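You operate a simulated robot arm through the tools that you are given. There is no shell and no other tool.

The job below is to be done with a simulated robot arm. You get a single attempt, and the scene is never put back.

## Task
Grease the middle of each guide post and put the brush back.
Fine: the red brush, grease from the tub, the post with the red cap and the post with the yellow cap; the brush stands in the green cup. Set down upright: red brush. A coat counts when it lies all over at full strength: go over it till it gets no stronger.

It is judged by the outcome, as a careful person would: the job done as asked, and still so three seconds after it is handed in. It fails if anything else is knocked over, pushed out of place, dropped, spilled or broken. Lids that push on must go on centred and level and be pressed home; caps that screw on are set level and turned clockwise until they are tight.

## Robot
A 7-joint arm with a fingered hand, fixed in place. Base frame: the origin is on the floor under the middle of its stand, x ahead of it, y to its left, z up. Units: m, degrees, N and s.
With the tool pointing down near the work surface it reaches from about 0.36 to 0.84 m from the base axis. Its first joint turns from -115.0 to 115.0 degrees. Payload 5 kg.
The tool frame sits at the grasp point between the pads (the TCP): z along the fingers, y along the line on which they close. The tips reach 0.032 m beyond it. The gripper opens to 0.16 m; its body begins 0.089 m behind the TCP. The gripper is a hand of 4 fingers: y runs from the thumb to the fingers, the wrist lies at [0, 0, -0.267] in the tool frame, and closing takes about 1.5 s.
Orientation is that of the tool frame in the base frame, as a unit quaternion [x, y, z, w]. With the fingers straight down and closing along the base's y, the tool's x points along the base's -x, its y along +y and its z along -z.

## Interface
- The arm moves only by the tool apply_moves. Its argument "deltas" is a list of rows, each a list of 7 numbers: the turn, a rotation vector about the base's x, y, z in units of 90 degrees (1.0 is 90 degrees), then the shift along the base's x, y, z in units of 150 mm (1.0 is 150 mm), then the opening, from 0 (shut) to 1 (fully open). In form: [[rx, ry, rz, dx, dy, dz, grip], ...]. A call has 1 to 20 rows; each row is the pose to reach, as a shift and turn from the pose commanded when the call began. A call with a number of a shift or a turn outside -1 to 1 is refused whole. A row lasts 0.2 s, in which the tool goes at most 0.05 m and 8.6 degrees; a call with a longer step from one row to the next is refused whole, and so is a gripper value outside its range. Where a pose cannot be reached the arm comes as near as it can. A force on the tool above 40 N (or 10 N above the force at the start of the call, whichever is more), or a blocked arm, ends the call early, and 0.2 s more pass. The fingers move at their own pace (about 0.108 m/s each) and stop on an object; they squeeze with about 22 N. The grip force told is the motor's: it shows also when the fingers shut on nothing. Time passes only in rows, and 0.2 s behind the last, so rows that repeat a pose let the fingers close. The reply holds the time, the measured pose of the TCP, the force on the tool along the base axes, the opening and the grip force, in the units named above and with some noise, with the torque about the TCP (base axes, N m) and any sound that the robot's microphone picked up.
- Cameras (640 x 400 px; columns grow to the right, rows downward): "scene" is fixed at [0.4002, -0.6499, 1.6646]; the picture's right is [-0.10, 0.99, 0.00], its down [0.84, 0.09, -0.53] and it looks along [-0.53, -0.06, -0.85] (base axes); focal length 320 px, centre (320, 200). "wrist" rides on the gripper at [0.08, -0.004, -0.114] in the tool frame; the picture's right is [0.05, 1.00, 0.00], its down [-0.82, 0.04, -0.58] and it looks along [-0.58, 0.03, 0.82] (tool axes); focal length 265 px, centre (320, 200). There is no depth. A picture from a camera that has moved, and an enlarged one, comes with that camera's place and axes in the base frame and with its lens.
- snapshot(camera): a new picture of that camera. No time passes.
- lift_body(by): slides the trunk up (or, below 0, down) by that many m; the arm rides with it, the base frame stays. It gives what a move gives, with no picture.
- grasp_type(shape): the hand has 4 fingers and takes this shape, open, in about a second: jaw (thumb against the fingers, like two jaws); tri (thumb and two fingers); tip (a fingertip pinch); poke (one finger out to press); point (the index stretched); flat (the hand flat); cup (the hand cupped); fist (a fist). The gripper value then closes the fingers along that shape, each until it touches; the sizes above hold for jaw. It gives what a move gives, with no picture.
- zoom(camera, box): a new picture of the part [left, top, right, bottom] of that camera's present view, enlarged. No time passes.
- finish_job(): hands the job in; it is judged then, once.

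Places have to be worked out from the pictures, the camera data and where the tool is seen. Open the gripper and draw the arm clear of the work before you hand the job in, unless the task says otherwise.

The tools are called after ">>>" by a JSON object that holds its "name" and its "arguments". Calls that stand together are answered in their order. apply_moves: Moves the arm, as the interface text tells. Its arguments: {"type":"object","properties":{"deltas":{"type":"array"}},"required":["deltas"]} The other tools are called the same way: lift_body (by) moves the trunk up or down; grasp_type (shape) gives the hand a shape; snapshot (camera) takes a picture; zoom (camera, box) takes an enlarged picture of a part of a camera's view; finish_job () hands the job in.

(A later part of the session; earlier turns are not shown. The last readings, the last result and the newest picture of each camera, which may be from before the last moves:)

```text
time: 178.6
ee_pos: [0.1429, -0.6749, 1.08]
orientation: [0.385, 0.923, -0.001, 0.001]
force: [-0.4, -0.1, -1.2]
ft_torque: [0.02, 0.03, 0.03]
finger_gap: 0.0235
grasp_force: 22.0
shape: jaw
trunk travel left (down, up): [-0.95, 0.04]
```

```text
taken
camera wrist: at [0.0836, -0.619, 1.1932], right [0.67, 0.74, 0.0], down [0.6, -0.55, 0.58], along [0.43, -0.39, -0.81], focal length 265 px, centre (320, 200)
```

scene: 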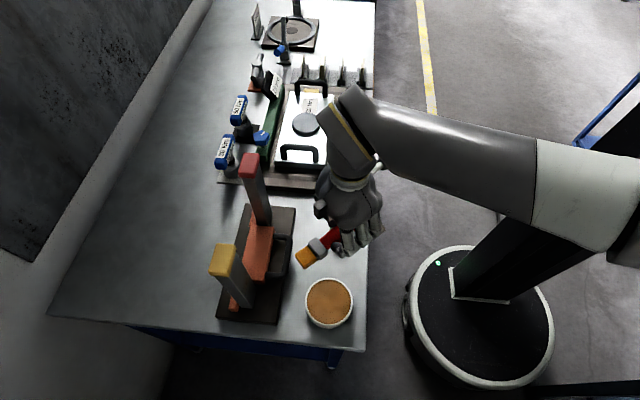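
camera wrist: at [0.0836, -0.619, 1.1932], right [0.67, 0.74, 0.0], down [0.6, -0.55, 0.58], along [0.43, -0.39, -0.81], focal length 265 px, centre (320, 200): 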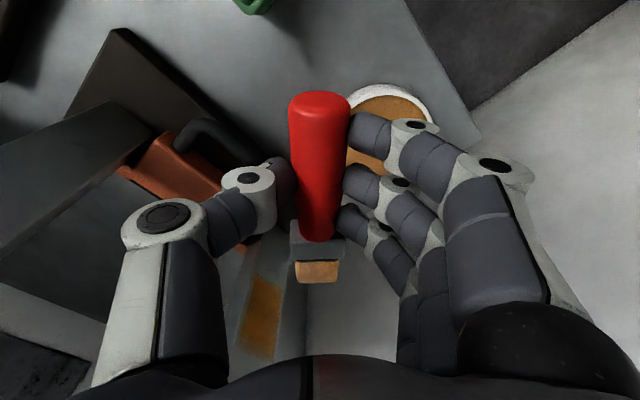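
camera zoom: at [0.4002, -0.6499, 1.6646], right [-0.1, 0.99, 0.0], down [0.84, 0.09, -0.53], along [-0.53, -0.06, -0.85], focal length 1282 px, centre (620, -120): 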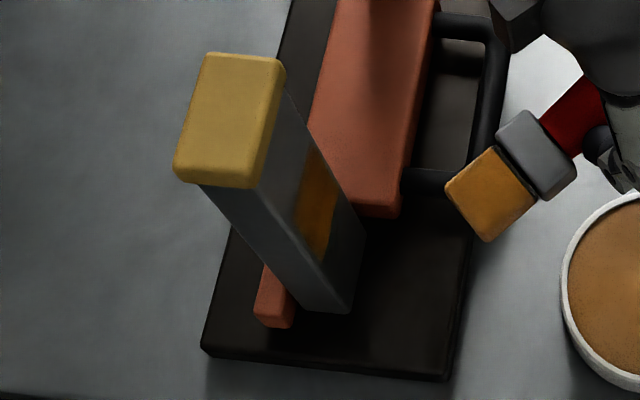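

A clean patch is visible on the +y face. I'll zoom in closely on it from both cameras to judge extent and strength.

>>> {"name": "zoom", "arguments": {"camera": "scene", "box": [235, 255, 275, 315]}}

>>> {"name": "zoom", "arguments": {"camera": "wrist", "box": [220, 240, 320, 370]}}

```text
6.67 times, centred on (255, 285) of scene
camera zoom: at [0.4002, -0.6499, 1.6646], right [-0.1, 0.99, 0.0], down [0.84, 0.09, -0.53], along [-0.53, -0.06, -0.85], focal length 2137 px, centre (753, -367)
```

zoom: 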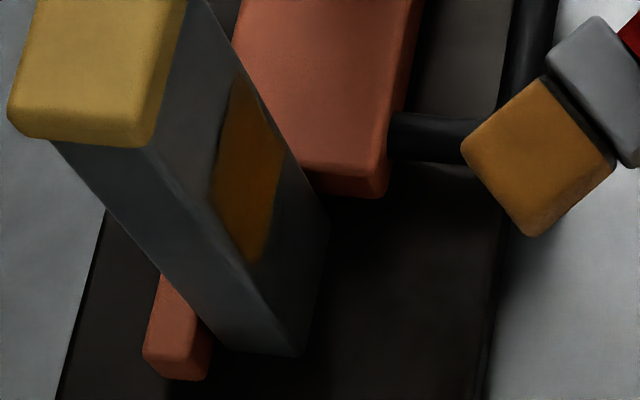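

```text
3.08 times, centred on (270, 305) of wrist
camera zoom: at [0.0836, -0.619, 1.1932], right [0.67, 0.74, 0.0], down [0.6, -0.55, 0.58], along [0.43, -0.39, -0.81], focal length 817 px, centre (474, -123)
```

zoom: 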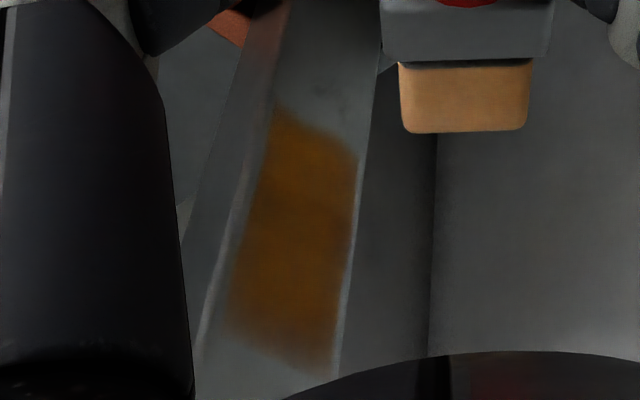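

The patch spans the face's width and about z 1.01–1.086; its lower edge stayed put although I brushed lower, so that looks like the zone's limit. I'll brush higher to find whether the zone continues upward.

>>> {"name": "apply_moves", "arguments": {"deltas": [[0, 0, 0, 0.02, -0.15, 0.1, 0], [0, 0, 0, 0.03, -0.3, 0.1, 0], [0, 0, 0, 0.03, -0.39, 0.1, 0], [0, 0, 0, 0.03, -0.402, 0.1, 0], [0, 0, 0, 0.08, -0.402, 0.1, 0], [0, 0, 0, 0.13, -0.402, 0.1, 0], [0, 0, 0, 0.17, -0.402, 0.1, 0], [0, 0, 0, 0.17, -0.402, 0.17, 0], [0, 0, 0, 0.12, -0.402, 0.17, 0], [0, 0, 0, 0.07, -0.402, 0.17, 0], [0, 0, 0, 0.03, -0.402, 0.17, 0], [0, 0, 0, 0.03, -0.402, 0.05, 0], [0, 0, 0, 0.08, -0.402, 0.05, 0], [0, 0, 0, 0.13, -0.402, 0.05, 0], [0, 0, 0, 0.17, -0.402, 0.05, 0], [0, 0, 0, 0.17, -0.402, -0.05, 0]]}}

>>> {"name": "apply_moves", "arguments": {"deltas": [[0, 0, 0, -0.02, 0.05, 0, 0], [0, 0, 0, -0.06, 0.15, 0, 0], [0, 0, 0, -0.1, 0.3, 0, 0], [0, 0, 0, -0.14, 0.4, 0, 0], [0, 0, 0, -0.14, 0.4, 0, 0]]}}

>>> {"name": "zoom", "arguments": {"camera": "scene", "box": [235, 255, 275, 315]}}

>>> {"name": "zoom", "arguments": {"camera": "wrist", "box": [220, 240, 320, 370]}}

```text
time: 182.0
ee_pos: [0.1672, -0.7342, 1.072]
orientation: [0.386, 0.923, -0.002, 0.0]
force: [0.1, 2.1, 0.1]
ft_torque: [0.01, -0.02, 0.17]
finger_gap: 0.0234
grasp_force: 21.9
shape: jaw
trunk travel left (down, up): [-0.95, 0.04]
```

```text
time: 183.2
ee_pos: [0.1475, -0.6749, 1.0717]
orientation: [0.385, 0.923, -0.002, 0.001]
force: [-0.7, 0.3, -0.8]
ft_torque: [0.03, 0.0, 0.0]
finger_gap: 0.0237
grasp_force: 22.1
shape: jaw
trunk travel left (down, up): [-0.95, 0.04]
```

```text
6.67 times, centred on (255, 285) of scene
camera zoom: at [0.4002, -0.6499, 1.6646], right [-0.1, 0.99, 0.0], down [0.84, 0.09, -0.53], along [-0.53, -0.06, -0.85], focal length 2137 px, centre (753, -367)
```

zoom: 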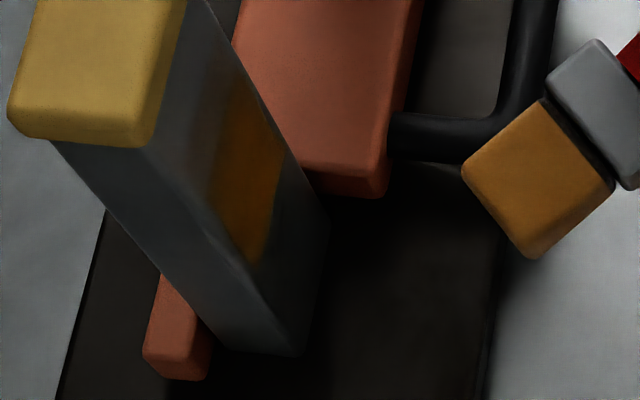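

```text
3.08 times, centred on (270, 305) of wrist
camera zoom: at [0.088, -0.619, 1.1856], right [0.67, 0.74, 0.0], down [0.6, -0.55, 0.58], along [0.43, -0.39, -0.81], focal length 817 px, centre (474, -123)
```

zoom: 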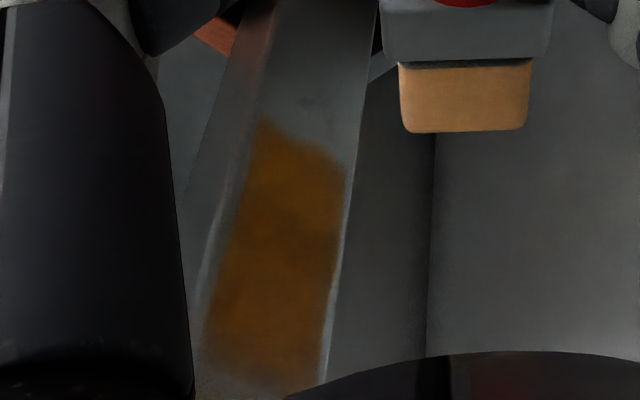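

The lower limit is confirmed near z 1.013, and the upper part reaches about 1.09 but is fainter after one pass. I'll add more passes over the upper half.

>>> {"name": "apply_moves", "arguments": {"deltas": [[0, 0, 0, 0, -0.2, 0.1, 0], [0, 0, 0, 0, -0.39, 0.1, 0], [0, 0, 0, 0, -0.403, 0.1, 0], [0, 0, 0, 0.05, -0.403, 0.1, 0], [0, 0, 0, 0.1, -0.403, 0.1, 0], [0, 0, 0, 0.14, -0.403, 0.1, 0], [0, 0, 0, 0.14, -0.403, 0.17, 0], [0, 0, 0, 0.09, -0.403, 0.17, 0], [0, 0, 0, 0.04, -0.403, 0.17, 0], [0, 0, 0, -0.035, -0.403, 0.17, 0], [0, 0, 0, -0.035, -0.403, 0.24, 0], [0, 0, 0, 0.02, -0.403, 0.24, 0], [0, 0, 0, 0.08, -0.403, 0.24, 0], [0, 0, 0, 0.14, -0.403, 0.24, 0], [0, 0, 0, 0.14, -0.403, 0.2, 0], [0, 0, 0, 0.08, -0.403, 0.2, 0], [0, 0, 0, 0.02, -0.403, 0.2, 0], [0, 0, 0, -0.035, -0.403, 0.2, 0], [0, 0, 0, -0.035, -0.403, 0.13, 0], [0, 0, 0, 0.02, -0.403, 0.13, 0]]}}

>>> {"name": "apply_moves", "arguments": {"deltas": [[0, 0, 0, 0.05, 0, 0, 0], [0, 0, 0, 0.12, 0, 0, 0], [0, 0, 0, 0.12, 0, -0.08, 0], [0, 0, 0, 0.05, 0, -0.08, 0], [0, 0, 0, -0.04, 0, -0.08, 0], [0, 0, 0, -0.04, 0, -0.16, 0], [0, 0, 0, 0.03, 0, -0.16, 0], [0, 0, 0, 0.12, 0, -0.16, 0], [0, 0, 0, 0.12, 0, -0.24, 0], [0, 0, 0, 0.05, 0, -0.24, 0], [0, 0, 0, -0.04, 0, -0.24, 0], [0, 0, 0, -0.04, 0, -0.32, 0], [0, 0, 0, 0.03, 0, -0.32, 0], [0, 0, 0, 0.12, 0, -0.32, 0], [0, 0, 0, 0.08, 0.1, -0.2, 0], [0, 0, 0, 0.02, 0.25, -0.1, 0], [0, 0, 0, -0.02, 0.4, 0, 0], [0, 0, 0, -0.02, 0.4, 0, 0]]}}

>>> {"name": "zoom", "arguments": {"camera": "scene", "box": [235, 255, 275, 315]}}

>>> {"name": "zoom", "arguments": {"camera": "wrist", "box": [220, 230, 320, 360]}}

```text
time: 187.4
ee_pos: [0.1481, -0.7361, 1.0914]
orientation: [0.386, 0.922, -0.003, 0.0]
force: [-0.8, 3.2, -0.2]
ft_torque: [0.09, 0.06, 0.12]
finger_gap: 0.0232
grasp_force: 21.9
shape: jaw
trunk travel left (down, up): [-0.95, 0.04]
```

```text
time: 191.2
ee_pos: [0.1464, -0.676, 1.091]
orientation: [0.385, 0.923, -0.001, 0.0]
force: [0.6, -0.3, 0.1]
ft_torque: [0.03, 0.04, -0.05]
finger_gap: 0.0233
grasp_force: 21.9
shape: jaw
trunk travel left (down, up): [-0.95, 0.04]
```

```text
6.67 times, centred on (255, 285) of scene
camera zoom: at [0.4002, -0.6499, 1.6646], right [-0.1, 0.99, 0.0], down [0.84, 0.09, -0.53], along [-0.53, -0.06, -0.85], focal length 2137 px, centre (753, -367)
```

zoom: 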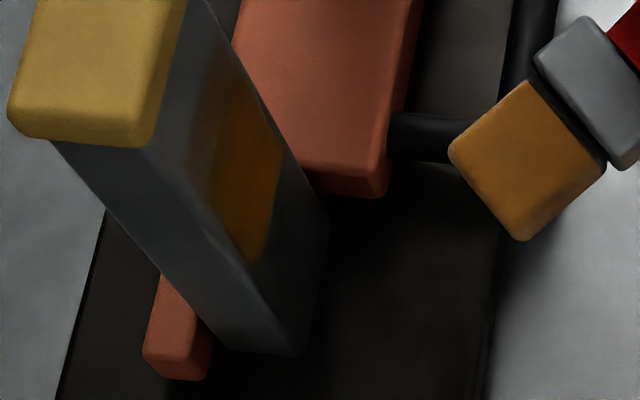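

```text
3.08 times, centred on (270, 295) of wrist
camera zoom: at [0.0879, -0.6212, 1.2045], right [0.67, 0.74, 0.0], down [0.6, -0.55, 0.58], along [0.43, -0.39, -0.82], focal length 817 px, centre (474, -92)
```

zoom: 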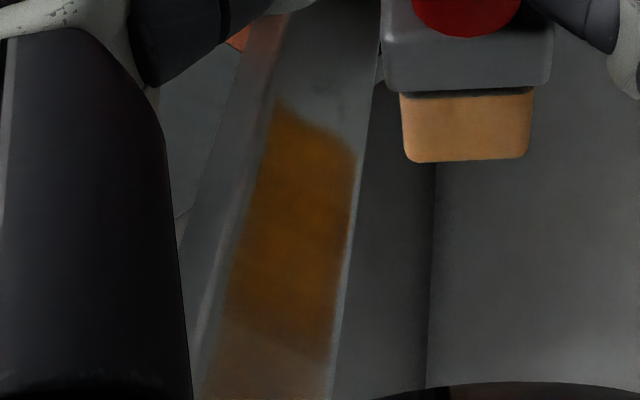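

The main patch is strong, while above z 1.085 the coat is only faint even after several passes. To learn whether the brush is running dry, I'll dwell at one upper spot and see if it gets stronger.

>>> {"name": "apply_moves", "arguments": {"deltas": [[0, 0, 0, 0.06, -0.2, 0.12, 0], [0, 0, 0, 0.08, -0.38, 0.12, 0], [0, 0, 0, 0.08, -0.4, 0.12, 0], [0, 0, 0, 0.08, -0.4, 0.12, 0], [0, 0, 0, 0.08, -0.4, 0.12, 0], [0, 0, 0, 0.08, -0.4, 0.12, 0], [0, 0, 0, 0.08, -0.4, 0.12, 0], [0, 0, 0, 0.08, -0.4, 0.12, 0], [0, 0, 0, 0.08, -0.4, 0.12, 0], [0, 0, 0, 0.08, -0.4, 0.12, 0]]}}

>>> {"name": "apply_moves", "arguments": {"deltas": [[0, 0, 0, 0, 0.1, 0, 0], [0, 0, 0, -0.02, 0.25, 0, 0], [0, 0, 0, -0.04, 0.4, 0.1, 0], [0, 0, 0, -0.04, 0.4, 0.2, 0]]}}

>>> {"name": "zoom", "arguments": {"camera": "scene", "box": [235, 255, 275, 315]}}

>>> {"name": "zoom", "arguments": {"camera": "wrist", "box": [220, 210, 320, 340]}}

```text
time: 193.4
ee_pos: [0.1589, -0.7349, 1.1097]
orientation: [0.385, 0.923, -0.002, 0.002]
force: [-0.7, 2.6, -1.3]
ft_torque: [0.15, 0.05, 0.18]
finger_gap: 0.0234
grasp_force: 22.2
shape: jaw
trunk travel left (down, up): [-0.95, 0.04]
```

```text
time: 194.4
ee_pos: [0.1524, -0.6766, 1.1389]
orientation: [0.385, 0.923, -0.003, 0.0]
force: [0.2, -0.2, -0.2]
ft_torque: [0.02, 0.0, 0.0]
finger_gap: 0.023
grasp_force: 21.9
shape: jaw
trunk travel left (down, up): [-0.95, 0.04]
```

```text
6.67 times, centred on (255, 285) of scene
camera zoom: at [0.4002, -0.6499, 1.6646], right [-0.1, 0.99, 0.0], down [0.84, 0.09, -0.53], along [-0.53, -0.06, -0.85], focal length 2137 px, centre (753, -367)
```

zoom: 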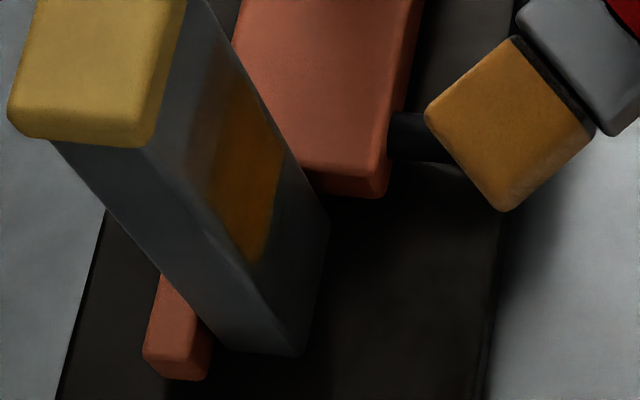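

```text
3.08 times, centred on (270, 275) of wrist
camera zoom: at [0.0938, -0.6205, 1.2525], right [0.67, 0.74, 0.0], down [0.6, -0.55, 0.58], along [0.43, -0.39, -0.81], focal length 817 px, centre (474, -31)
```

zoom: 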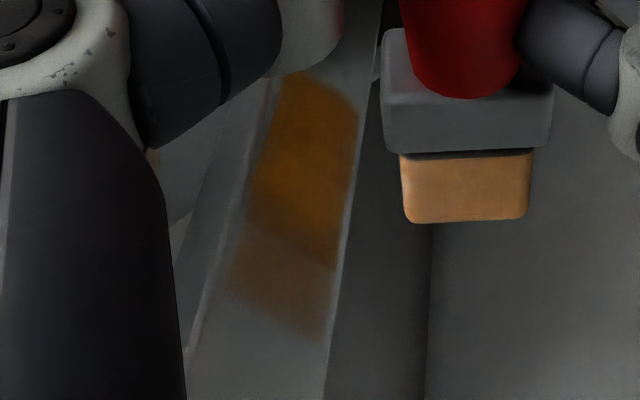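

The strong zone spans about z 1.015–1.087 and the part above stays weak, so the brush may be running low on grease. I'll re-dip: first bring the brush inward and yaw it to point toward (+x, +y).

>>> {"name": "apply_moves", "arguments": {"deltas": [[0, 0, 0.05, 0, 0.1, 0.05, 0], [0, 0, 0.14, 0, 0.25, 0.05, 0], [0, 0, 0.23, 0, 0.35, 0.05, 0], [0, 0, 0.32, 0, 0.35, 0.05, 0], [0, 0, 0.41, 0, 0.35, 0.05, 0], [0, 0, 0.5, 0, 0.35, 0.05, 0], [0, 0, 0.59, 0, 0.35, 0.05, 0], [0, 0, 0.68, 0, 0.35, 0.05, 0], [0, 0, 0.77, 0, 0.35, 0.05, 0], [0, 0, 0.86, 0, 0.35, 0.05, 0], [0, 0, 0.95, 0, 0.35, 0.05, 0], [0, 0, 1.0, 0, 0.35, 0.05, 0], [0, 0, 1.0, 0, 0.35, 0.05, 0]]}}

>>> {"name": "apply_moves", "arguments": {"deltas": [[-0.06, 0.06, 0, 0, -0.05, 0, 0], [-0.12, 0.12, 0, 0.05, -0.1, 0, 0], [-0.18, 0.18, 0, 0.1, -0.15, 0, 0], [-0.24, 0.24, 0, 0.15, -0.2, 0, 0], [-0.3, 0.3, 0, 0.15, -0.25, 0, 0], [-0.36, 0.36, 0, 0.15, -0.3, 0, 0], [-0.392, 0.395, 0, 0.15, -0.35, 0, 0], [-0.392, 0.395, 0, 0.15, -0.35, 0, 0]]}}

>>> {"name": "snapshot", "arguments": {"camera": "wrist"}}

>>> {"name": "snapshot", "arguments": {"camera": "scene"}}

```text
time: 197.2
ee_pos: [0.1528, -0.6237, 1.147]
orientation: [-0.381, 0.925, 0.0, 0.002]
force: [0.5, -0.2, -0.8]
ft_torque: [-0.04, -0.02, 0.01]
finger_gap: 0.023
grasp_force: 21.7
shape: jaw
trunk travel left (down, up): [-0.95, 0.04]
```

```text
time: 199.0
ee_pos: [0.176, -0.6756, 1.149]
orientation: [-0.345, 0.838, -0.163, -0.389]
force: [-0.1, 0.0, -0.3]
ft_torque: [0.02, 0.03, 0.03]
finger_gap: 0.023
grasp_force: 22.1
shape: jaw
trunk travel left (down, up): [-0.95, 0.04]
```

```text
taken
camera wrist: at [0.204, -0.6523, 1.2825], right [-0.73, 0.68, 0.04], down [0.66, 0.71, -0.25], along [-0.2, -0.16, -0.97], focal length 265 px, centre (320, 200)
```

wrist: 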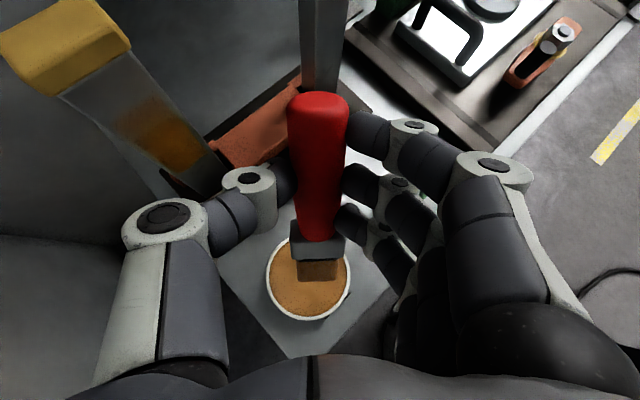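

```text
taken
```

scene: 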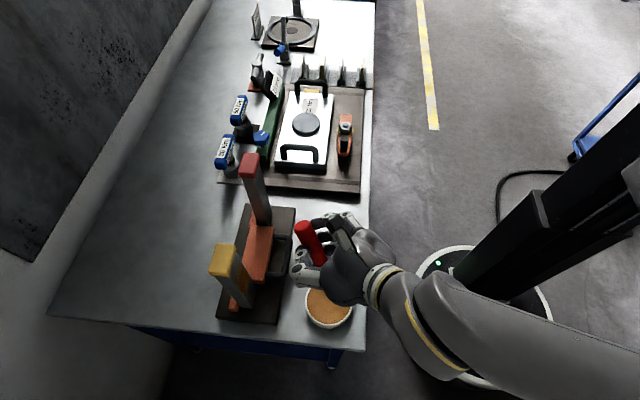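

The tilted pose works nicely: the bristles are over the tub centre, and this view also shows the yellow post's coat. I'll zoom in on both.

>>> {"name": "zoom", "arguments": {"camera": "wrist", "box": [60, 40, 240, 200]}}

>>> {"name": "zoom", "arguments": {"camera": "wrist", "box": [240, 200, 380, 340]}}

```text
2.50 times, centred on (150, 120) of wrist
camera zoom: at [0.204, -0.6523, 1.2825], right [-0.73, 0.68, 0.04], down [0.66, 0.71, -0.25], along [-0.2, -0.16, -0.97], focal length 664 px, centre (745, 400)
```

zoom: 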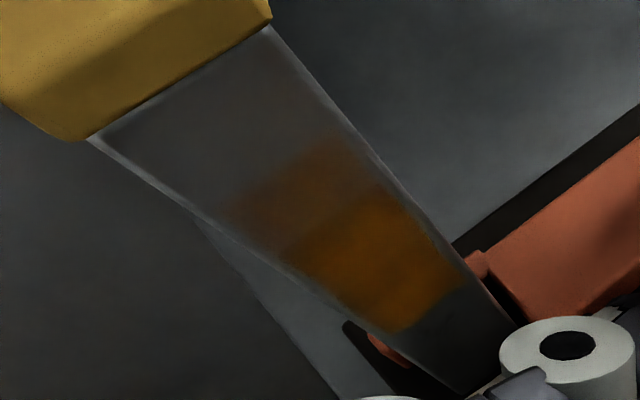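

```text
2.86 times, centred on (310, 270) of wrist
camera zoom: at [0.204, -0.6523, 1.2825], right [-0.73, 0.68, 0.04], down [0.66, 0.71, -0.25], along [-0.2, -0.16, -0.97], focal length 758 px, centre (349, 0)
```

zoom: 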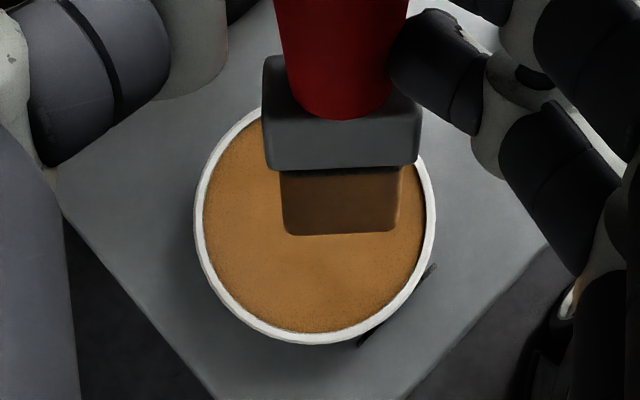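

The strong patch covers z 1.01–1.08 edge to edge, with a weaker part up to 1.11. The bristle tip is right above the tub centre, so I'll lower it toward the grease.

>>> {"name": "apply_moves", "arguments": {"deltas": [[0, 0, 0, 0, -0.02, -0.2, 0], [0, 0, 0, 0, -0.02, -0.4, 0], [0, 0, 0, 0, -0.02, -0.6, 0], [0, 0, 0, 0, -0.02, -0.72, 0], [0, 0, 0, 0, -0.02, -0.72, 0]]}}

>>> {"name": "apply_moves", "arguments": {"deltas": [[0, 0, 0, 0, 0, -0.02, 0], [0, 0, 0, 0, 0, -0.04, 0], [0, 0, 0, 0, 0, -0.06, 0]]}}

>>> {"name": "zoom", "arguments": {"camera": "wrist", "box": [240, 200, 380, 340]}}

```text
time: 200.2
ee_pos: [0.1749, -0.678, 1.0397]
orientation: [-0.346, 0.838, -0.163, -0.389]
force: [-0.6, 1.2, -1.2]
ft_torque: [0.02, 0.01, 0.0]
finger_gap: 0.023
grasp_force: 21.7
shape: jaw
trunk travel left (down, up): [-0.95, 0.04]
```

```text
time: 201.0
ee_pos: [0.1751, -0.6789, 1.0327]
orientation: [-0.346, 0.838, -0.164, -0.389]
force: [-2.9, -2.2, 12.0]
ft_torque: [0.24, 0.06, 0.04]
finger_gap: 0.0232
grasp_force: 21.9
shape: jaw
trunk travel left (down, up): [-0.95, 0.04]
```

```text
2.86 times, centred on (310, 270) of wrist
camera zoom: at [0.2029, -0.6553, 1.1671], right [-0.73, 0.68, 0.03], down [0.66, 0.71, -0.25], along [-0.2, -0.16, -0.97], focal length 758 px, centre (349, 0)
```

zoom: 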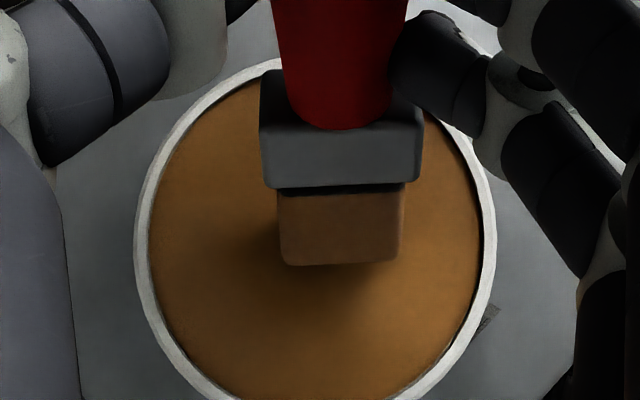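

The bristles are in the grease (12 N). I'll ease off slightly, hold for a moment with a small stir, then lift out.

>>> {"name": "apply_moves", "arguments": {"deltas": [[0, 0, 0, 0, 0, 0.02, 0], [0, 0, 0, 0.02, 0, 0.02, 0], [0, 0, 0, -0.02, 0, 0.02, 0], [0, 0, 0, 0, 0.02, 0.02, 0], [0, 0, 0, 0, -0.02, 0.02, 0], [0, 0, 0, 0, 0, 0.02, 0], [0, 0, 0, 0, 0, 0.2, 0], [0, 0, 0, 0, 0, 0.4, 0], [0, 0, 0, 0, 0, 0.6, 0], [0, 0, 0, 0, 0, 0.8, 0], [0, 0, 0, 0, 0, 0.8, 0]]}}

>>> {"name": "zoom", "arguments": {"camera": "wrist", "box": [240, 200, 380, 340]}}

>>> {"name": "snapshot", "arguments": {"camera": "scene"}}

```text
time: 203.4
ee_pos: [0.1774, -0.6775, 1.1501]
orientation: [-0.346, 0.838, -0.163, -0.389]
force: [0.2, 0.3, -0.3]
ft_torque: [0.0, -0.03, 0.0]
finger_gap: 0.0228
grasp_force: 22.3
shape: jaw
trunk travel left (down, up): [-0.95, 0.04]
```

```text
2.86 times, centred on (310, 270) of wrist
camera zoom: at [0.2052, -0.6551, 1.2845], right [-0.73, 0.68, 0.04], down [0.66, 0.71, -0.25], along [-0.2, -0.16, -0.97], focal length 758 px, centre (349, 0)
```

zoom: 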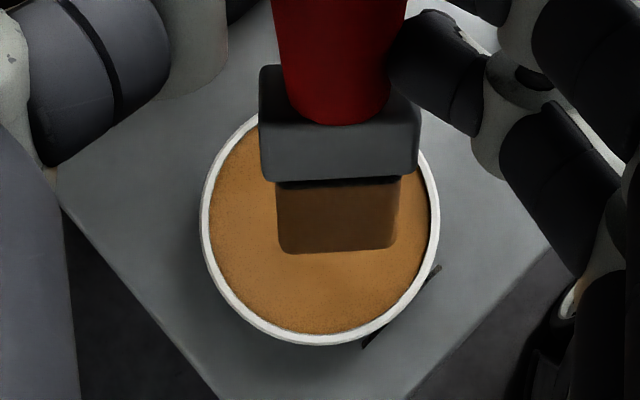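

```text
taken
```

scene: 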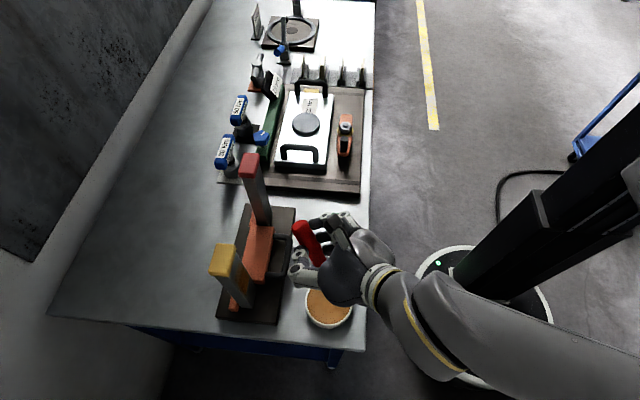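

The brush came out loaded. I'll reverse the tilt and yaw back to the diagonal pose in front of the yellow post.

>>> {"name": "apply_moves", "arguments": {"deltas": [[0.06, -0.06, 0, 0, 0.05, 0, 0], [0.12, -0.12, 0, -0.05, 0.1, 0, 0], [0.18, -0.18, 0, -0.1, 0.15, 0, 0], [0.24, -0.24, 0, -0.15, 0.2, 0, 0], [0.3, -0.3, 0, -0.15, 0.25, 0, 0], [0.36, -0.36, 0, -0.15, 0.3, 0, 0], [0.392, -0.395, 0, -0.15, 0.35, 0, 0], [0.392, -0.395, 0, -0.15, 0.35, 0, 0]]}}

>>> {"name": "apply_moves", "arguments": {"deltas": [[0, 0, -0.09, 0, 0, 0, 0], [0, 0, -0.18, 0, 0, 0, 0], [0, 0, -0.27, 0, 0, 0, 0], [0, 0, -0.36, 0, 0, 0, 0], [0, 0, -0.45, 0, 0, 0, 0], [0, 0, -0.54, 0, 0, 0, 0], [0, 0, -0.63, 0, 0, 0, 0], [0, 0, -0.72, 0, 0, 0, 0], [0, 0, -0.81, 0, 0, 0, 0], [0, 0, -0.9, 0, 0, 0, 0], [0, 0, -1.0, 0, -0.05, 0, 0], [0, 0, -1.0, 0, -0.1, 0, 0]]}}

>>> {"name": "zoom", "arguments": {"camera": "wrist", "box": [220, 190, 400, 370]}}

>>> {"name": "zoom", "arguments": {"camera": "scene", "box": [250, 220, 350, 320]}}

```text
time: 205.2
ee_pos: [0.1529, -0.6267, 1.1497]
orientation: [-0.381, 0.925, 0.0, 0.002]
force: [-1.6, -0.7, -0.7]
ft_torque: [0.03, 0.03, 0.0]
finger_gap: 0.023
grasp_force: 22.2
shape: jaw
trunk travel left (down, up): [-0.95, 0.04]
```

```text
refused: row 11 steps farther than a row can; nothing moved
```

```text
2.22 times, centred on (310, 280) of wrist
camera zoom: at [0.0991, -0.6851, 1.2637], right [-0.74, 0.67, 0.0], down [0.55, 0.6, 0.58], along [0.39, 0.43, -0.81], focal length 590 px, centre (342, 22)
```

zoom: 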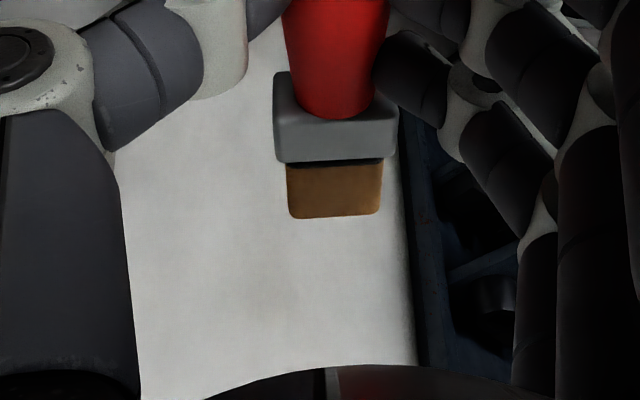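

```text
4.00 times, centred on (300, 270) of scene
camera zoom: at [0.4002, -0.6499, 1.6646], right [-0.1, 0.99, 0.0], down [0.84, 0.09, -0.53], along [-0.53, -0.06, -0.85], focal length 1282 px, centre (400, -80)
```

zoom: 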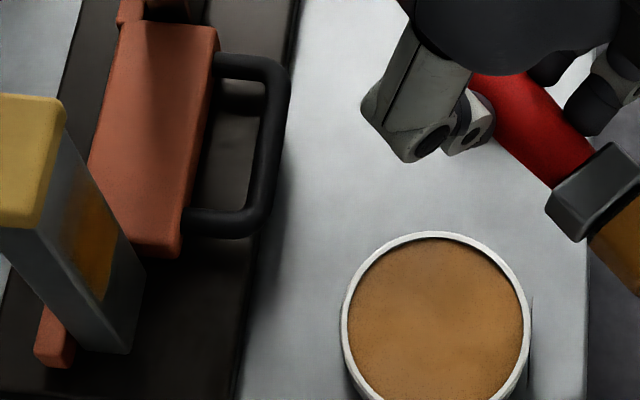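

The yaw call had one step too large; redoing it with even steps.

>>> {"name": "apply_moves", "arguments": {"deltas": [[0, 0, -0.09, 0, 0, 0, 0], [0, 0, -0.18, 0, 0, 0, 0], [0, 0, -0.27, 0, 0, 0, 0], [0, 0, -0.36, 0, 0, 0, 0], [0, 0, -0.45, 0, 0, 0, 0], [0, 0, -0.54, 0, 0, 0, 0], [0, 0, -0.63, 0, 0, 0, 0], [0, 0, -0.72, 0, 0, 0, 0], [0, 0, -0.81, 0, 0, 0, 0], [0, 0, -0.9, 0, 0, 0, 0], [0, 0, -0.97, 0, -0.05, 0, 0], [0, 0, -1.0, 0, -0.1, 0, 0], [0, 0, -1.0, 0, -0.2, 0, 0]]}}

>>> {"name": "zoom", "arguments": {"camera": "wrist", "box": [220, 190, 400, 370]}}

>>> {"name": "zoom", "arguments": {"camera": "scene", "box": [250, 210, 350, 310]}}

```text
time: 208.0
ee_pos: [0.153, -0.6565, 1.1489]
orientation: [0.386, 0.923, -0.002, 0.001]
force: [-1.4, 1.2, -0.9]
ft_torque: [0.04, 0.0, 0.0]
finger_gap: 0.0229
grasp_force: 22.9
shape: jaw
trunk travel left (down, up): [-0.95, 0.04]
```

```text
2.22 times, centred on (310, 280) of wrist
camera zoom: at [0.0941, -0.6015, 1.2631], right [0.68, 0.74, 0.0], down [0.6, -0.55, 0.58], along [0.43, -0.39, -0.81], focal length 590 px, centre (342, 22)
```

zoom: 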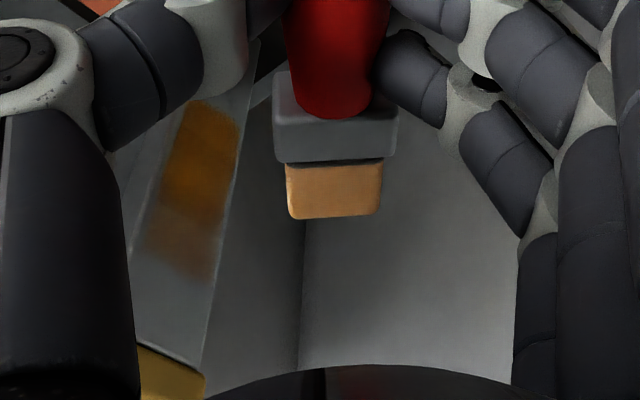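

```text
4.00 times, centred on (300, 260) of scene
camera zoom: at [0.4002, -0.6499, 1.6646], right [-0.1, 0.99, 0.0], down [0.84, 0.09, -0.53], along [-0.53, -0.06, -0.85], focal length 1282 px, centre (400, -40)
```

zoom: 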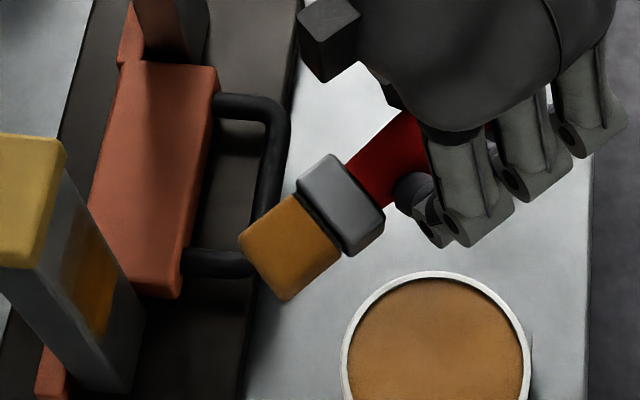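

Back in position, freshly loaded. I'll approach the upper faint region at TCP z 1.105 and find light contact carefully.

>>> {"name": "apply_moves", "arguments": {"deltas": [[0, 0, 0, 0, -0.1, -0.15, 0], [0, 0, 0, -0.03, -0.2, -0.29, 0], [0, 0, 0, -0.03, -0.33, -0.29, 0], [0, 0, 0, -0.03, -0.44, -0.29, 0], [0, 0, 0, -0.03, -0.44, -0.29, 0]]}}

>>> {"name": "apply_moves", "arguments": {"deltas": [[0, 0, 0, 0, -0.02, 0, 0], [0, 0, 0, 0, -0.035, 0, 0]]}}

```text
time: 209.2
ee_pos: [0.1478, -0.7216, 1.1077]
orientation: [0.385, 0.923, -0.002, 0.001]
force: [0.4, -0.2, -1.0]
ft_torque: [0.01, 0.01, -0.01]
finger_gap: 0.0232
grasp_force: 21.8
shape: jaw
trunk travel left (down, up): [-0.95, 0.04]
```

```text
time: 209.8
ee_pos: [0.1475, -0.7271, 1.1072]
orientation: [0.385, 0.923, -0.003, 0.0]
force: [-0.7, 0.2, -1.2]
ft_torque: [0.01, 0.01, 0.01]
finger_gap: 0.0232
grasp_force: 22.5
shape: jaw
trunk travel left (down, up): [-0.95, 0.04]
```

>>> {"name": "apply_moves", "arguments": {"deltas": [[0, 0, 0, 0, -0.015, 0, 0], [0, 0, 0, 0, -0.027, 0, 0]]}}

```text
time: 210.4
ee_pos: [0.1481, -0.732, 1.106]
orientation: [0.385, 0.923, -0.002, 0.001]
force: [-0.1, -0.1, -1.1]
ft_torque: [0.06, 0.0, 0.04]
finger_gap: 0.0229
grasp_force: 22.6
shape: jaw
trunk travel left (down, up): [-0.95, 0.04]
```

Almost in contact at y -0.732. One more 2 mm step, then sweep the upper band.

>>> {"name": "apply_moves", "arguments": {"deltas": [[0, 0, 0, 0, -0.012, 0, 0], [0, 0, 0, 0.05, -0.012, 0, 0], [0, 0, 0, 0.1, -0.012, 0, 0], [0, 0, 0, 0.14, -0.012, 0, 0], [0, 0, 0, 0.1, -0.012, 0, 0], [0, 0, 0, 0.05, -0.012, 0, 0], [0, 0, 0, -0.03, -0.012, 0, 0], [0, 0, 0, -0.03, -0.012, -0.08, 0], [0, 0, 0, 0.03, -0.012, -0.08, 0], [0, 0, 0, 0.09, -0.012, -0.08, 0], [0, 0, 0, 0.14, -0.012, -0.08, 0], [0, 0, 0, 0.09, -0.012, -0.08, 0], [0, 0, 0, 0.03, -0.012, -0.08, 0], [0, 0, 0, -0.03, -0.012, -0.08, 0]]}}

>>> {"name": "apply_moves", "arguments": {"deltas": [[0, 0, 0, 0.02, 0.1, 0.05, 0], [0, 0, 0, 0.05, 0.25, 0.1, 0], [0, 0, 0, 0.05, 0.4, 0.2, 0], [0, 0, 0, 0.05, 0.45, 0.35, 0], [0, 0, 0, 0.05, 0.45, 0.35, 0]]}}

>>> {"name": "zoom", "arguments": {"camera": "wrist", "box": [200, 190, 340, 340]}}

>>> {"name": "zoom", "arguments": {"camera": "scene", "box": [235, 255, 275, 315]}}

```text
time: 213.4
ee_pos: [0.1438, -0.7338, 1.0964]
orientation: [0.385, 0.923, -0.002, 0.001]
force: [-0.4, 1.5, -0.6]
ft_torque: [0.08, -0.01, 0.08]
finger_gap: 0.023
grasp_force: 21.9
shape: jaw
trunk travel left (down, up): [-0.95, 0.04]
```

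```text
time: 214.6
ee_pos: [0.1525, -0.6654, 1.1487]
orientation: [0.385, 0.923, -0.002, 0.001]
force: [0.5, 0.1, -1.6]
ft_torque: [0.02, 0.02, 0.03]
finger_gap: 0.023
grasp_force: 21.7
shape: jaw
trunk travel left (down, up): [-0.95, 0.04]
```

```text
2.67 times, centred on (270, 265) of wrist
camera zoom: at [0.0931, -0.6102, 1.2613], right [0.67, 0.74, 0.0], down [0.6, -0.55, 0.58], along [0.43, -0.39, -0.81], focal length 708 px, centre (453, 27)
```

zoom: 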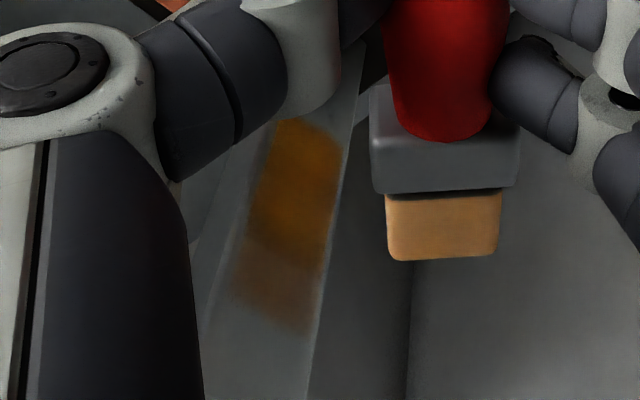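

```text
6.67 times, centred on (255, 285) of scene
camera zoom: at [0.4002, -0.6499, 1.6646], right [-0.1, 0.99, 0.0], down [0.84, 0.09, -0.53], along [-0.53, -0.06, -0.85], focal length 2137 px, centre (753, -367)
```

zoom: 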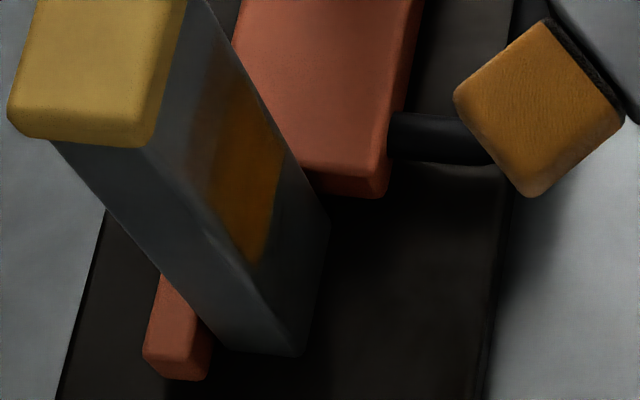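

After re-dipping, the upper part stays equally faint, so it is just a smear outside the zone and the strong band is the real zone. To make sure of the zone's lower limit, I'll brush somewhat lower as well and compare.

>>> {"name": "apply_moves", "arguments": {"deltas": [[0, 0, 0, -0.02, -0.05, -0.2, 0], [0, 0, 0, -0.05, -0.1, -0.45, 0], [0, 0, 0, -0.05, -0.15, -0.7, 0], [0, 0, 0, -0.05, -0.25, -0.9, 0], [0, 0, 0, -0.05, -0.4, -0.96, 0], [0, 0, 0, -0.05, -0.45, -0.96, 0], [0, 0, 0, -0.05, -0.458, -0.96, 0], [0, 0, 0, 0, -0.458, -0.96, 0], [0, 0, 0, 0.05, -0.458, -0.96, 0], [0, 0, 0, 0.1, -0.458, -0.96, 0], [0, 0, 0, 0.1, -0.458, -1.0, 0], [0, 0, 0, 0.05, -0.458, -1.0, 0], [0, 0, 0, 0, -0.458, -1.0, 0], [0, 0, 0, -0.05, -0.458, -1.0, 0], [0, 0, 0, -0.05, -0.458, -0.96, 0], [0, 0, 0, 0, -0.458, -0.96, 0], [0, 0, 0, 0.05, -0.458, -0.96, 0], [0, 0, 0, 0.1, -0.458, -0.96, 0]]}}

>>> {"name": "apply_moves", "arguments": {"deltas": [[0, 0, 0, -0.02, 0.1, 0.05, 0], [0, 0, 0, -0.04, 0.25, 0.1, 0], [0, 0, 0, -0.05, 0.4, 0.25, 0], [0, 0, 0, -0.05, 0.45, 0.5, 0], [0, 0, 0, -0.05, 0.45, 0.75, 0], [0, 0, 0, -0.05, 0.45, 0.95, 0]]}}

>>> {"name": "zoom", "arguments": {"camera": "wrist", "box": [200, 190, 340, 340]}}

>>> {"name": "zoom", "arguments": {"camera": "scene", "box": [235, 255, 275, 315]}}

```text
time: 218.4
ee_pos: [0.1658, -0.7339, 1.0027]
orientation: [0.385, 0.923, -0.003, 0.0]
force: [-0.5, 3.9, -0.1]
ft_torque: [0.2, 0.06, 0.14]
finger_gap: 0.0225
grasp_force: 21.5
shape: jaw
trunk travel left (down, up): [-0.95, 0.04]
```

```text
time: 219.8
ee_pos: [0.1579, -0.666, 1.1454]
orientation: [0.385, 0.923, -0.002, 0.0]
force: [1.1, 0.9, -1.3]
ft_torque: [0.03, 0.02, -0.01]
finger_gap: 0.0226
grasp_force: 22.5
shape: jaw
trunk travel left (down, up): [-0.95, 0.04]
```

```text
2.67 times, centred on (270, 265) of wrist
camera zoom: at [0.0991, -0.6106, 1.2586], right [0.67, 0.74, 0.0], down [0.6, -0.55, 0.58], along [0.43, -0.39, -0.81], focal length 708 px, centre (453, 27)
```

zoom: 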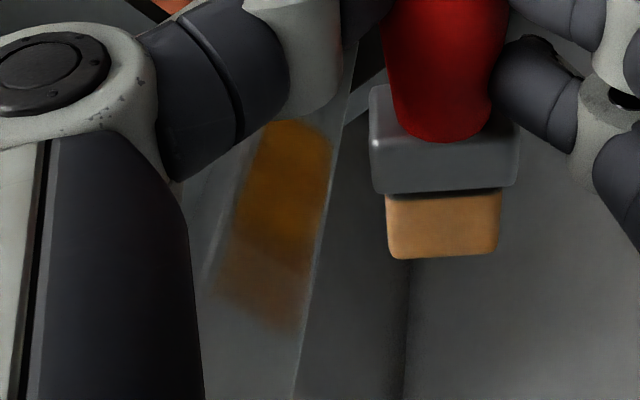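

```text
6.67 times, centred on (255, 285) of scene
camera zoom: at [0.4002, -0.6499, 1.6646], right [-0.1, 0.99, 0.0], down [0.84, 0.09, -0.53], along [-0.53, -0.06, -0.85], focal length 2137 px, centre (753, -367)
```

zoom: 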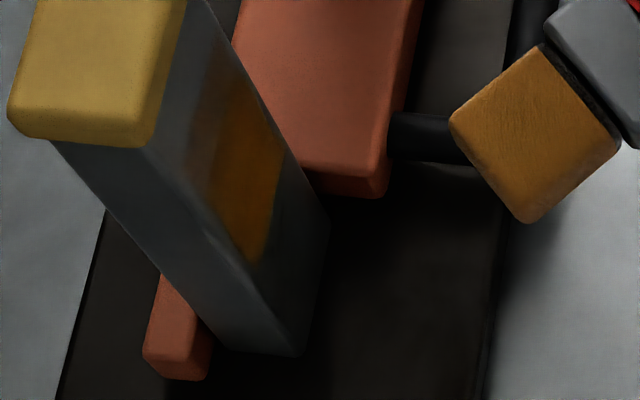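

The lower limit is real: nothing takes below about z 1.01 even with contact. The faint upper part may still be in the zone, and my tilted re-dip may not have loaded the brush properly, so I'll do a proper vertical dip. First, inward and yaw.

>>> {"name": "apply_moves", "arguments": {"deltas": [[0, 0, 0.05, 0, 0.1, 0.02, 0], [0, 0, 0.14, 0, 0.2, 0.02, 0], [0, 0, 0.23, 0, 0.28, 0.02, 0], [0, 0, 0.32, 0, 0.28, 0.02, 0], [0, 0, 0.41, 0, 0.28, 0.02, 0], [0, 0, 0.5, 0, 0.28, 0.02, 0], [0, 0, 0.59, 0, 0.28, 0.02, 0], [0, 0, 0.68, 0, 0.28, 0.02, 0], [0, 0, 0.77, 0, 0.28, 0.02, 0], [0, 0, 0.86, 0, 0.28, 0.02, 0], [0, 0, 0.95, 0, 0.28, 0.02, 0], [0, 0, 1.0, 0, 0.28, 0.02, 0]]}}

>>> {"name": "apply_moves", "arguments": {"deltas": [[-0.063, 0.063, 0, 0.04, -0.01, 0.1, 0], [-0.125, 0.126, 0, 0.08, -0.02, 0.2, 0], [-0.188, 0.189, 0, 0.12, -0.03, 0.3, 0], [-0.251, 0.252, 0, 0.16, -0.04, 0.4, 0], [-0.313, 0.315, 0, 0.2, -0.05, 0.5, 0], [-0.376, 0.378, 0, 0.24, -0.06, 0.6, 0], [-0.439, 0.441, 0, 0.28, -0.07, 0.7, 0], [-0.501, 0.504, 0, 0.32, -0.08, 0.8, 0], [-0.564, 0.567, 0, 0.36, -0.09, 0.9, 0], [-0.627, 0.63, 0, 0.38, -0.1, 1.0, 0], [-0.627, 0.63, 0, 0.38, -0.1, 1.0, 0]]}}

>>> {"name": "snapshot", "arguments": {"camera": "wrist"}}

```text
time: 222.4
ee_pos: [0.1592, -0.6242, 1.1482]
orientation: [-0.381, 0.925, -0.001, 0.002]
force: [0.0, -0.9, -0.3]
ft_torque: [-0.05, 0.02, 0.01]
finger_gap: 0.0227
grasp_force: 22.1
shape: jaw
trunk travel left (down, up): [-0.95, 0.04]
```

```text
time: 224.8
ee_pos: [0.2161, -0.6395, 1.299]
orientation: [-0.293, 0.709, -0.248, -0.592]
force: [-1.0, 0.2, -1.4]
ft_torque: [0.04, -0.05, -0.03]
finger_gap: 0.0223
grasp_force: 22.1
shape: jaw
trunk travel left (down, up): [-0.95, 0.04]
```

```text
taken
camera wrist: at [0.2884, -0.5727, 1.3986], right [-0.71, 0.7, 0.05], down [0.48, 0.53, -0.7], along [-0.51, -0.48, -0.71], focal length 265 px, centre (320, 200)
```

wrist: 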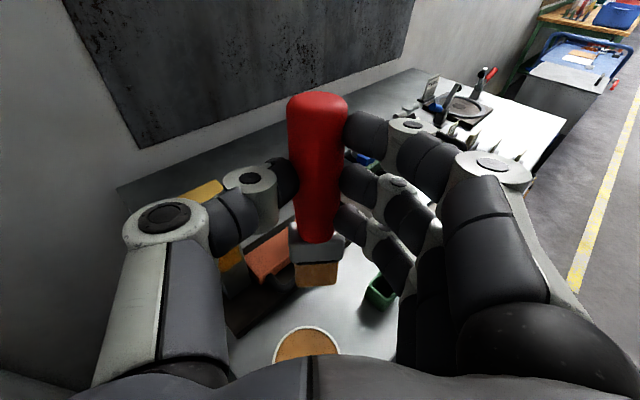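

The brush is nearly vertical now. I'll lower the trunk by 0.2 so the arm can dip comfortably.

>>> {"name": "lift_body", "arguments": {"by": -0.2}}

>>> {"name": "snapshot", "arguments": {"camera": "wrist"}}

>>> {"name": "zoom", "arguments": {"camera": "scene", "box": [270, 220, 390, 340]}}

```text
time: 227.0
ee_pos: [0.2158, -0.6409, 1.1001]
orientation: [-0.292, 0.709, -0.247, -0.593]
force: [0.6, 0.1, -0.9]
ft_torque: [0.02, -0.04, -0.02]
finger_gap: 0.0226
grasp_force: 22.0
shape: jaw
trunk travel left (down, up): [-0.75, 0.24]
```

```text
taken
camera wrist: at [0.2883, -0.573, 1.1984], right [-0.71, 0.7, 0.05], down [0.48, 0.53, -0.7], along [-0.51, -0.48, -0.71], focal length 265 px, centre (320, 200)
```

wrist: 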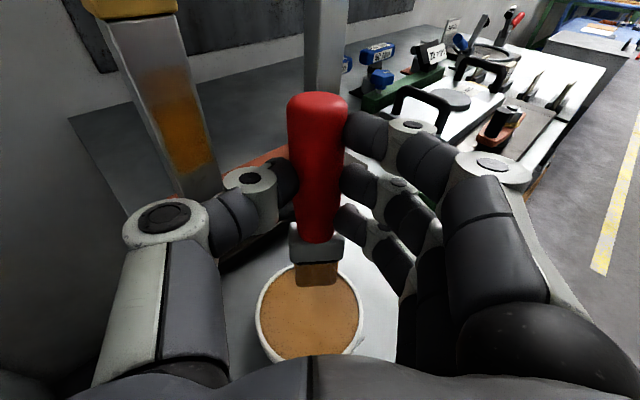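

```text
3.33 times, centred on (330, 280) of scene
camera zoom: at [0.4002, -0.6499, 1.6646], right [-0.1, 0.99, 0.0], down [0.84, 0.09, -0.53], along [-0.53, -0.06, -0.85], focal length 1068 px, centre (287, -67)
```

zoom: 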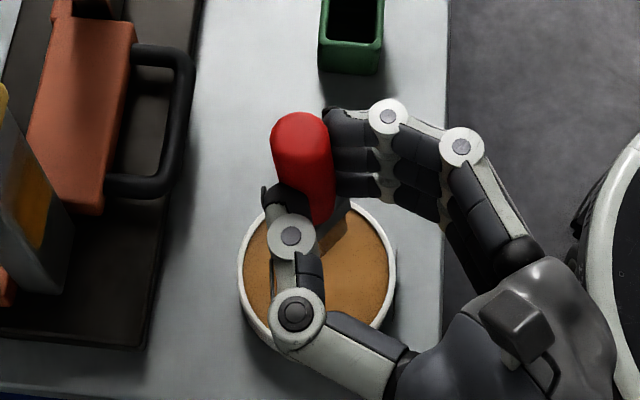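

The tip is over the tub centre at about z 0.996. I'll lower 6 cm and then step down until it presses lightly into the grease.

>>> {"name": "apply_moves", "arguments": {"deltas": [[0, 0, 0, 0, 0, -0.2, 0], [0, 0, 0, 0, 0, -0.35, 0], [0, 0, 0, 0, 0, -0.42, 0], [0, 0, 0, 0, 0, -0.42, 0]]}}

>>> {"name": "apply_moves", "arguments": {"deltas": [[0, 0, 0, 0, 0, -0.02, 0], [0, 0, 0, 0, 0, -0.03, 0]]}}

>>> {"name": "zoom", "arguments": {"camera": "wrist", "box": [230, 220, 400, 370]}}

```text
time: 228.0
ee_pos: [0.2152, -0.6386, 1.0391]
orientation: [-0.292, 0.708, -0.248, -0.593]
force: [-0.9, 0.3, 13.9]
ft_torque: [-0.31, 0.18, -0.03]
finger_gap: 0.0228
grasp_force: 22.3
shape: jaw
trunk travel left (down, up): [-0.75, 0.24]
```

```text
time: 228.6
ee_pos: [0.215, -0.6386, 1.0331]
orientation: [-0.292, 0.709, -0.248, -0.593]
force: [0.9, 1.6, 18.8]
ft_torque: [-0.24, 0.32, 0.0]
finger_gap: 0.0228
grasp_force: 22.1
shape: jaw
trunk travel left (down, up): [-0.75, 0.24]
```

```text
2.67 times, centred on (315, 295) of wrist
camera zoom: at [0.2883, -0.571, 1.1323], right [-0.71, 0.7, 0.05], down [0.47, 0.53, -0.7], along [-0.51, -0.48, -0.71], focal length 708 px, centre (333, -53)
```

zoom: 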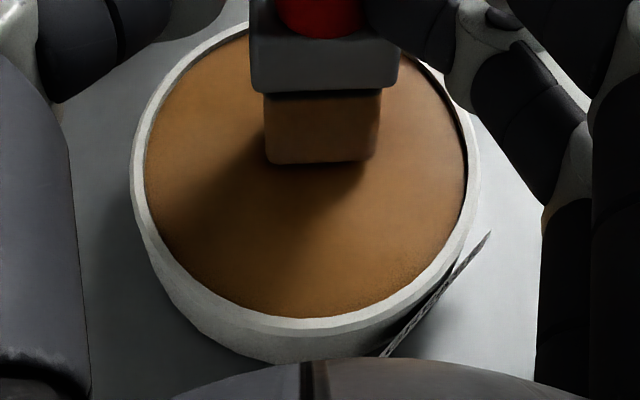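

The brush is pressed well into the grease (19 N). I'll hold briefly and lift out.

>>> {"name": "apply_moves", "arguments": {"deltas": [[0, 0, 0, 0, 0, 0.01, 0], [0, 0, 0, 0.02, 0, 0.02, 0], [0, 0, 0, -0.02, 0, 0.02, 0], [0, 0, 0, 0, 0, 0.02, 0], [0, 0, 0, 0, 0, 0.2, 0], [0, 0, 0, 0, 0, 0.4, 0], [0, 0, 0, 0, 0, 0.5, 0], [0, 0, 0, 0, 0, 0.5, 0]]}}

>>> {"name": "snapshot", "arguments": {"camera": "wrist"}}

>>> {"name": "zoom", "arguments": {"camera": "wrist", "box": [60, 0, 240, 200]}}

>>> {"name": "zoom", "arguments": {"camera": "wrist", "box": [240, 180, 400, 340]}}

```text
time: 230.4
ee_pos: [0.215, -0.6407, 1.1075]
orientation: [-0.293, 0.708, -0.248, -0.592]
force: [-0.2, 0.4, -1.2]
ft_torque: [0.0, 0.01, 0.02]
finger_gap: 0.0229
grasp_force: 21.6
shape: jaw
trunk travel left (down, up): [-0.75, 0.24]
```

```text
taken
camera wrist: at [0.2882, -0.5728, 1.2057], right [-0.71, 0.7, 0.05], down [0.48, 0.53, -0.7], along [-0.51, -0.48, -0.71], focal length 265 px, centre (320, 200)
```

wrist: 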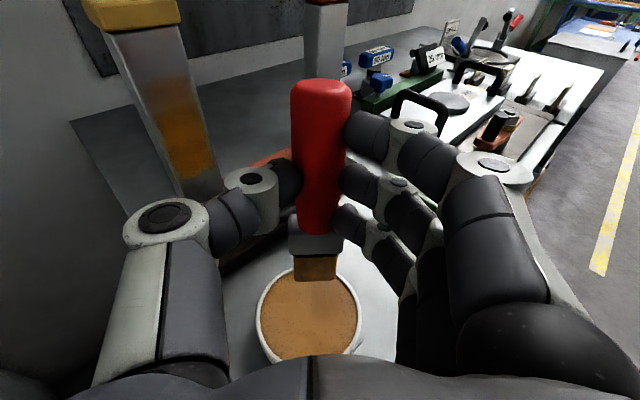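

```text
2.00 times, centred on (150, 100) of wrist
camera zoom: at [0.2882, -0.5728, 1.2057], right [-0.71, 0.7, 0.05], down [0.48, 0.53, -0.7], along [-0.51, -0.48, -0.71], focal length 531 px, centre (660, 400)
```

zoom: 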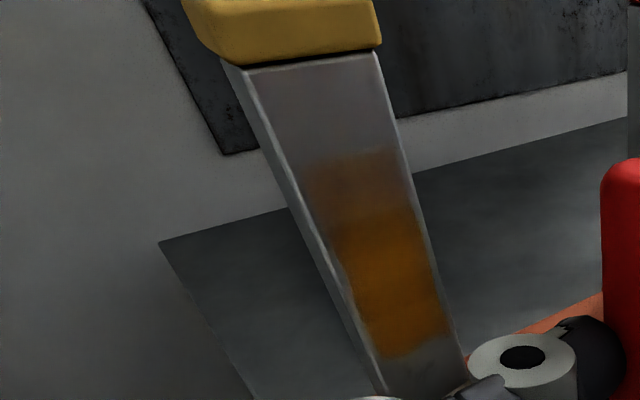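

```text
2.50 times, centred on (320, 260) of wrist
camera zoom: at [0.2882, -0.5728, 1.2057], right [-0.71, 0.7, 0.05], down [0.48, 0.53, -0.7], along [-0.51, -0.48, -0.71], focal length 664 px, centre (320, 50)
```

zoom: 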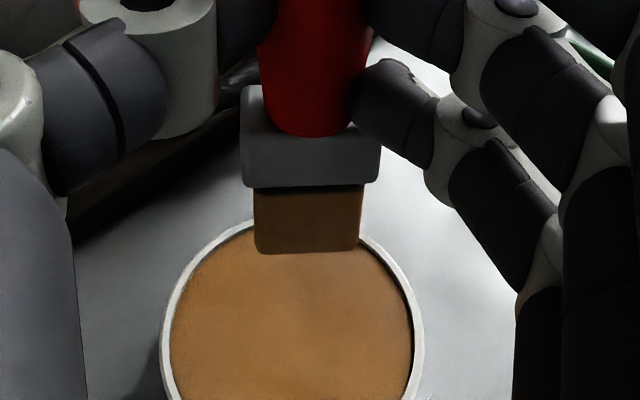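

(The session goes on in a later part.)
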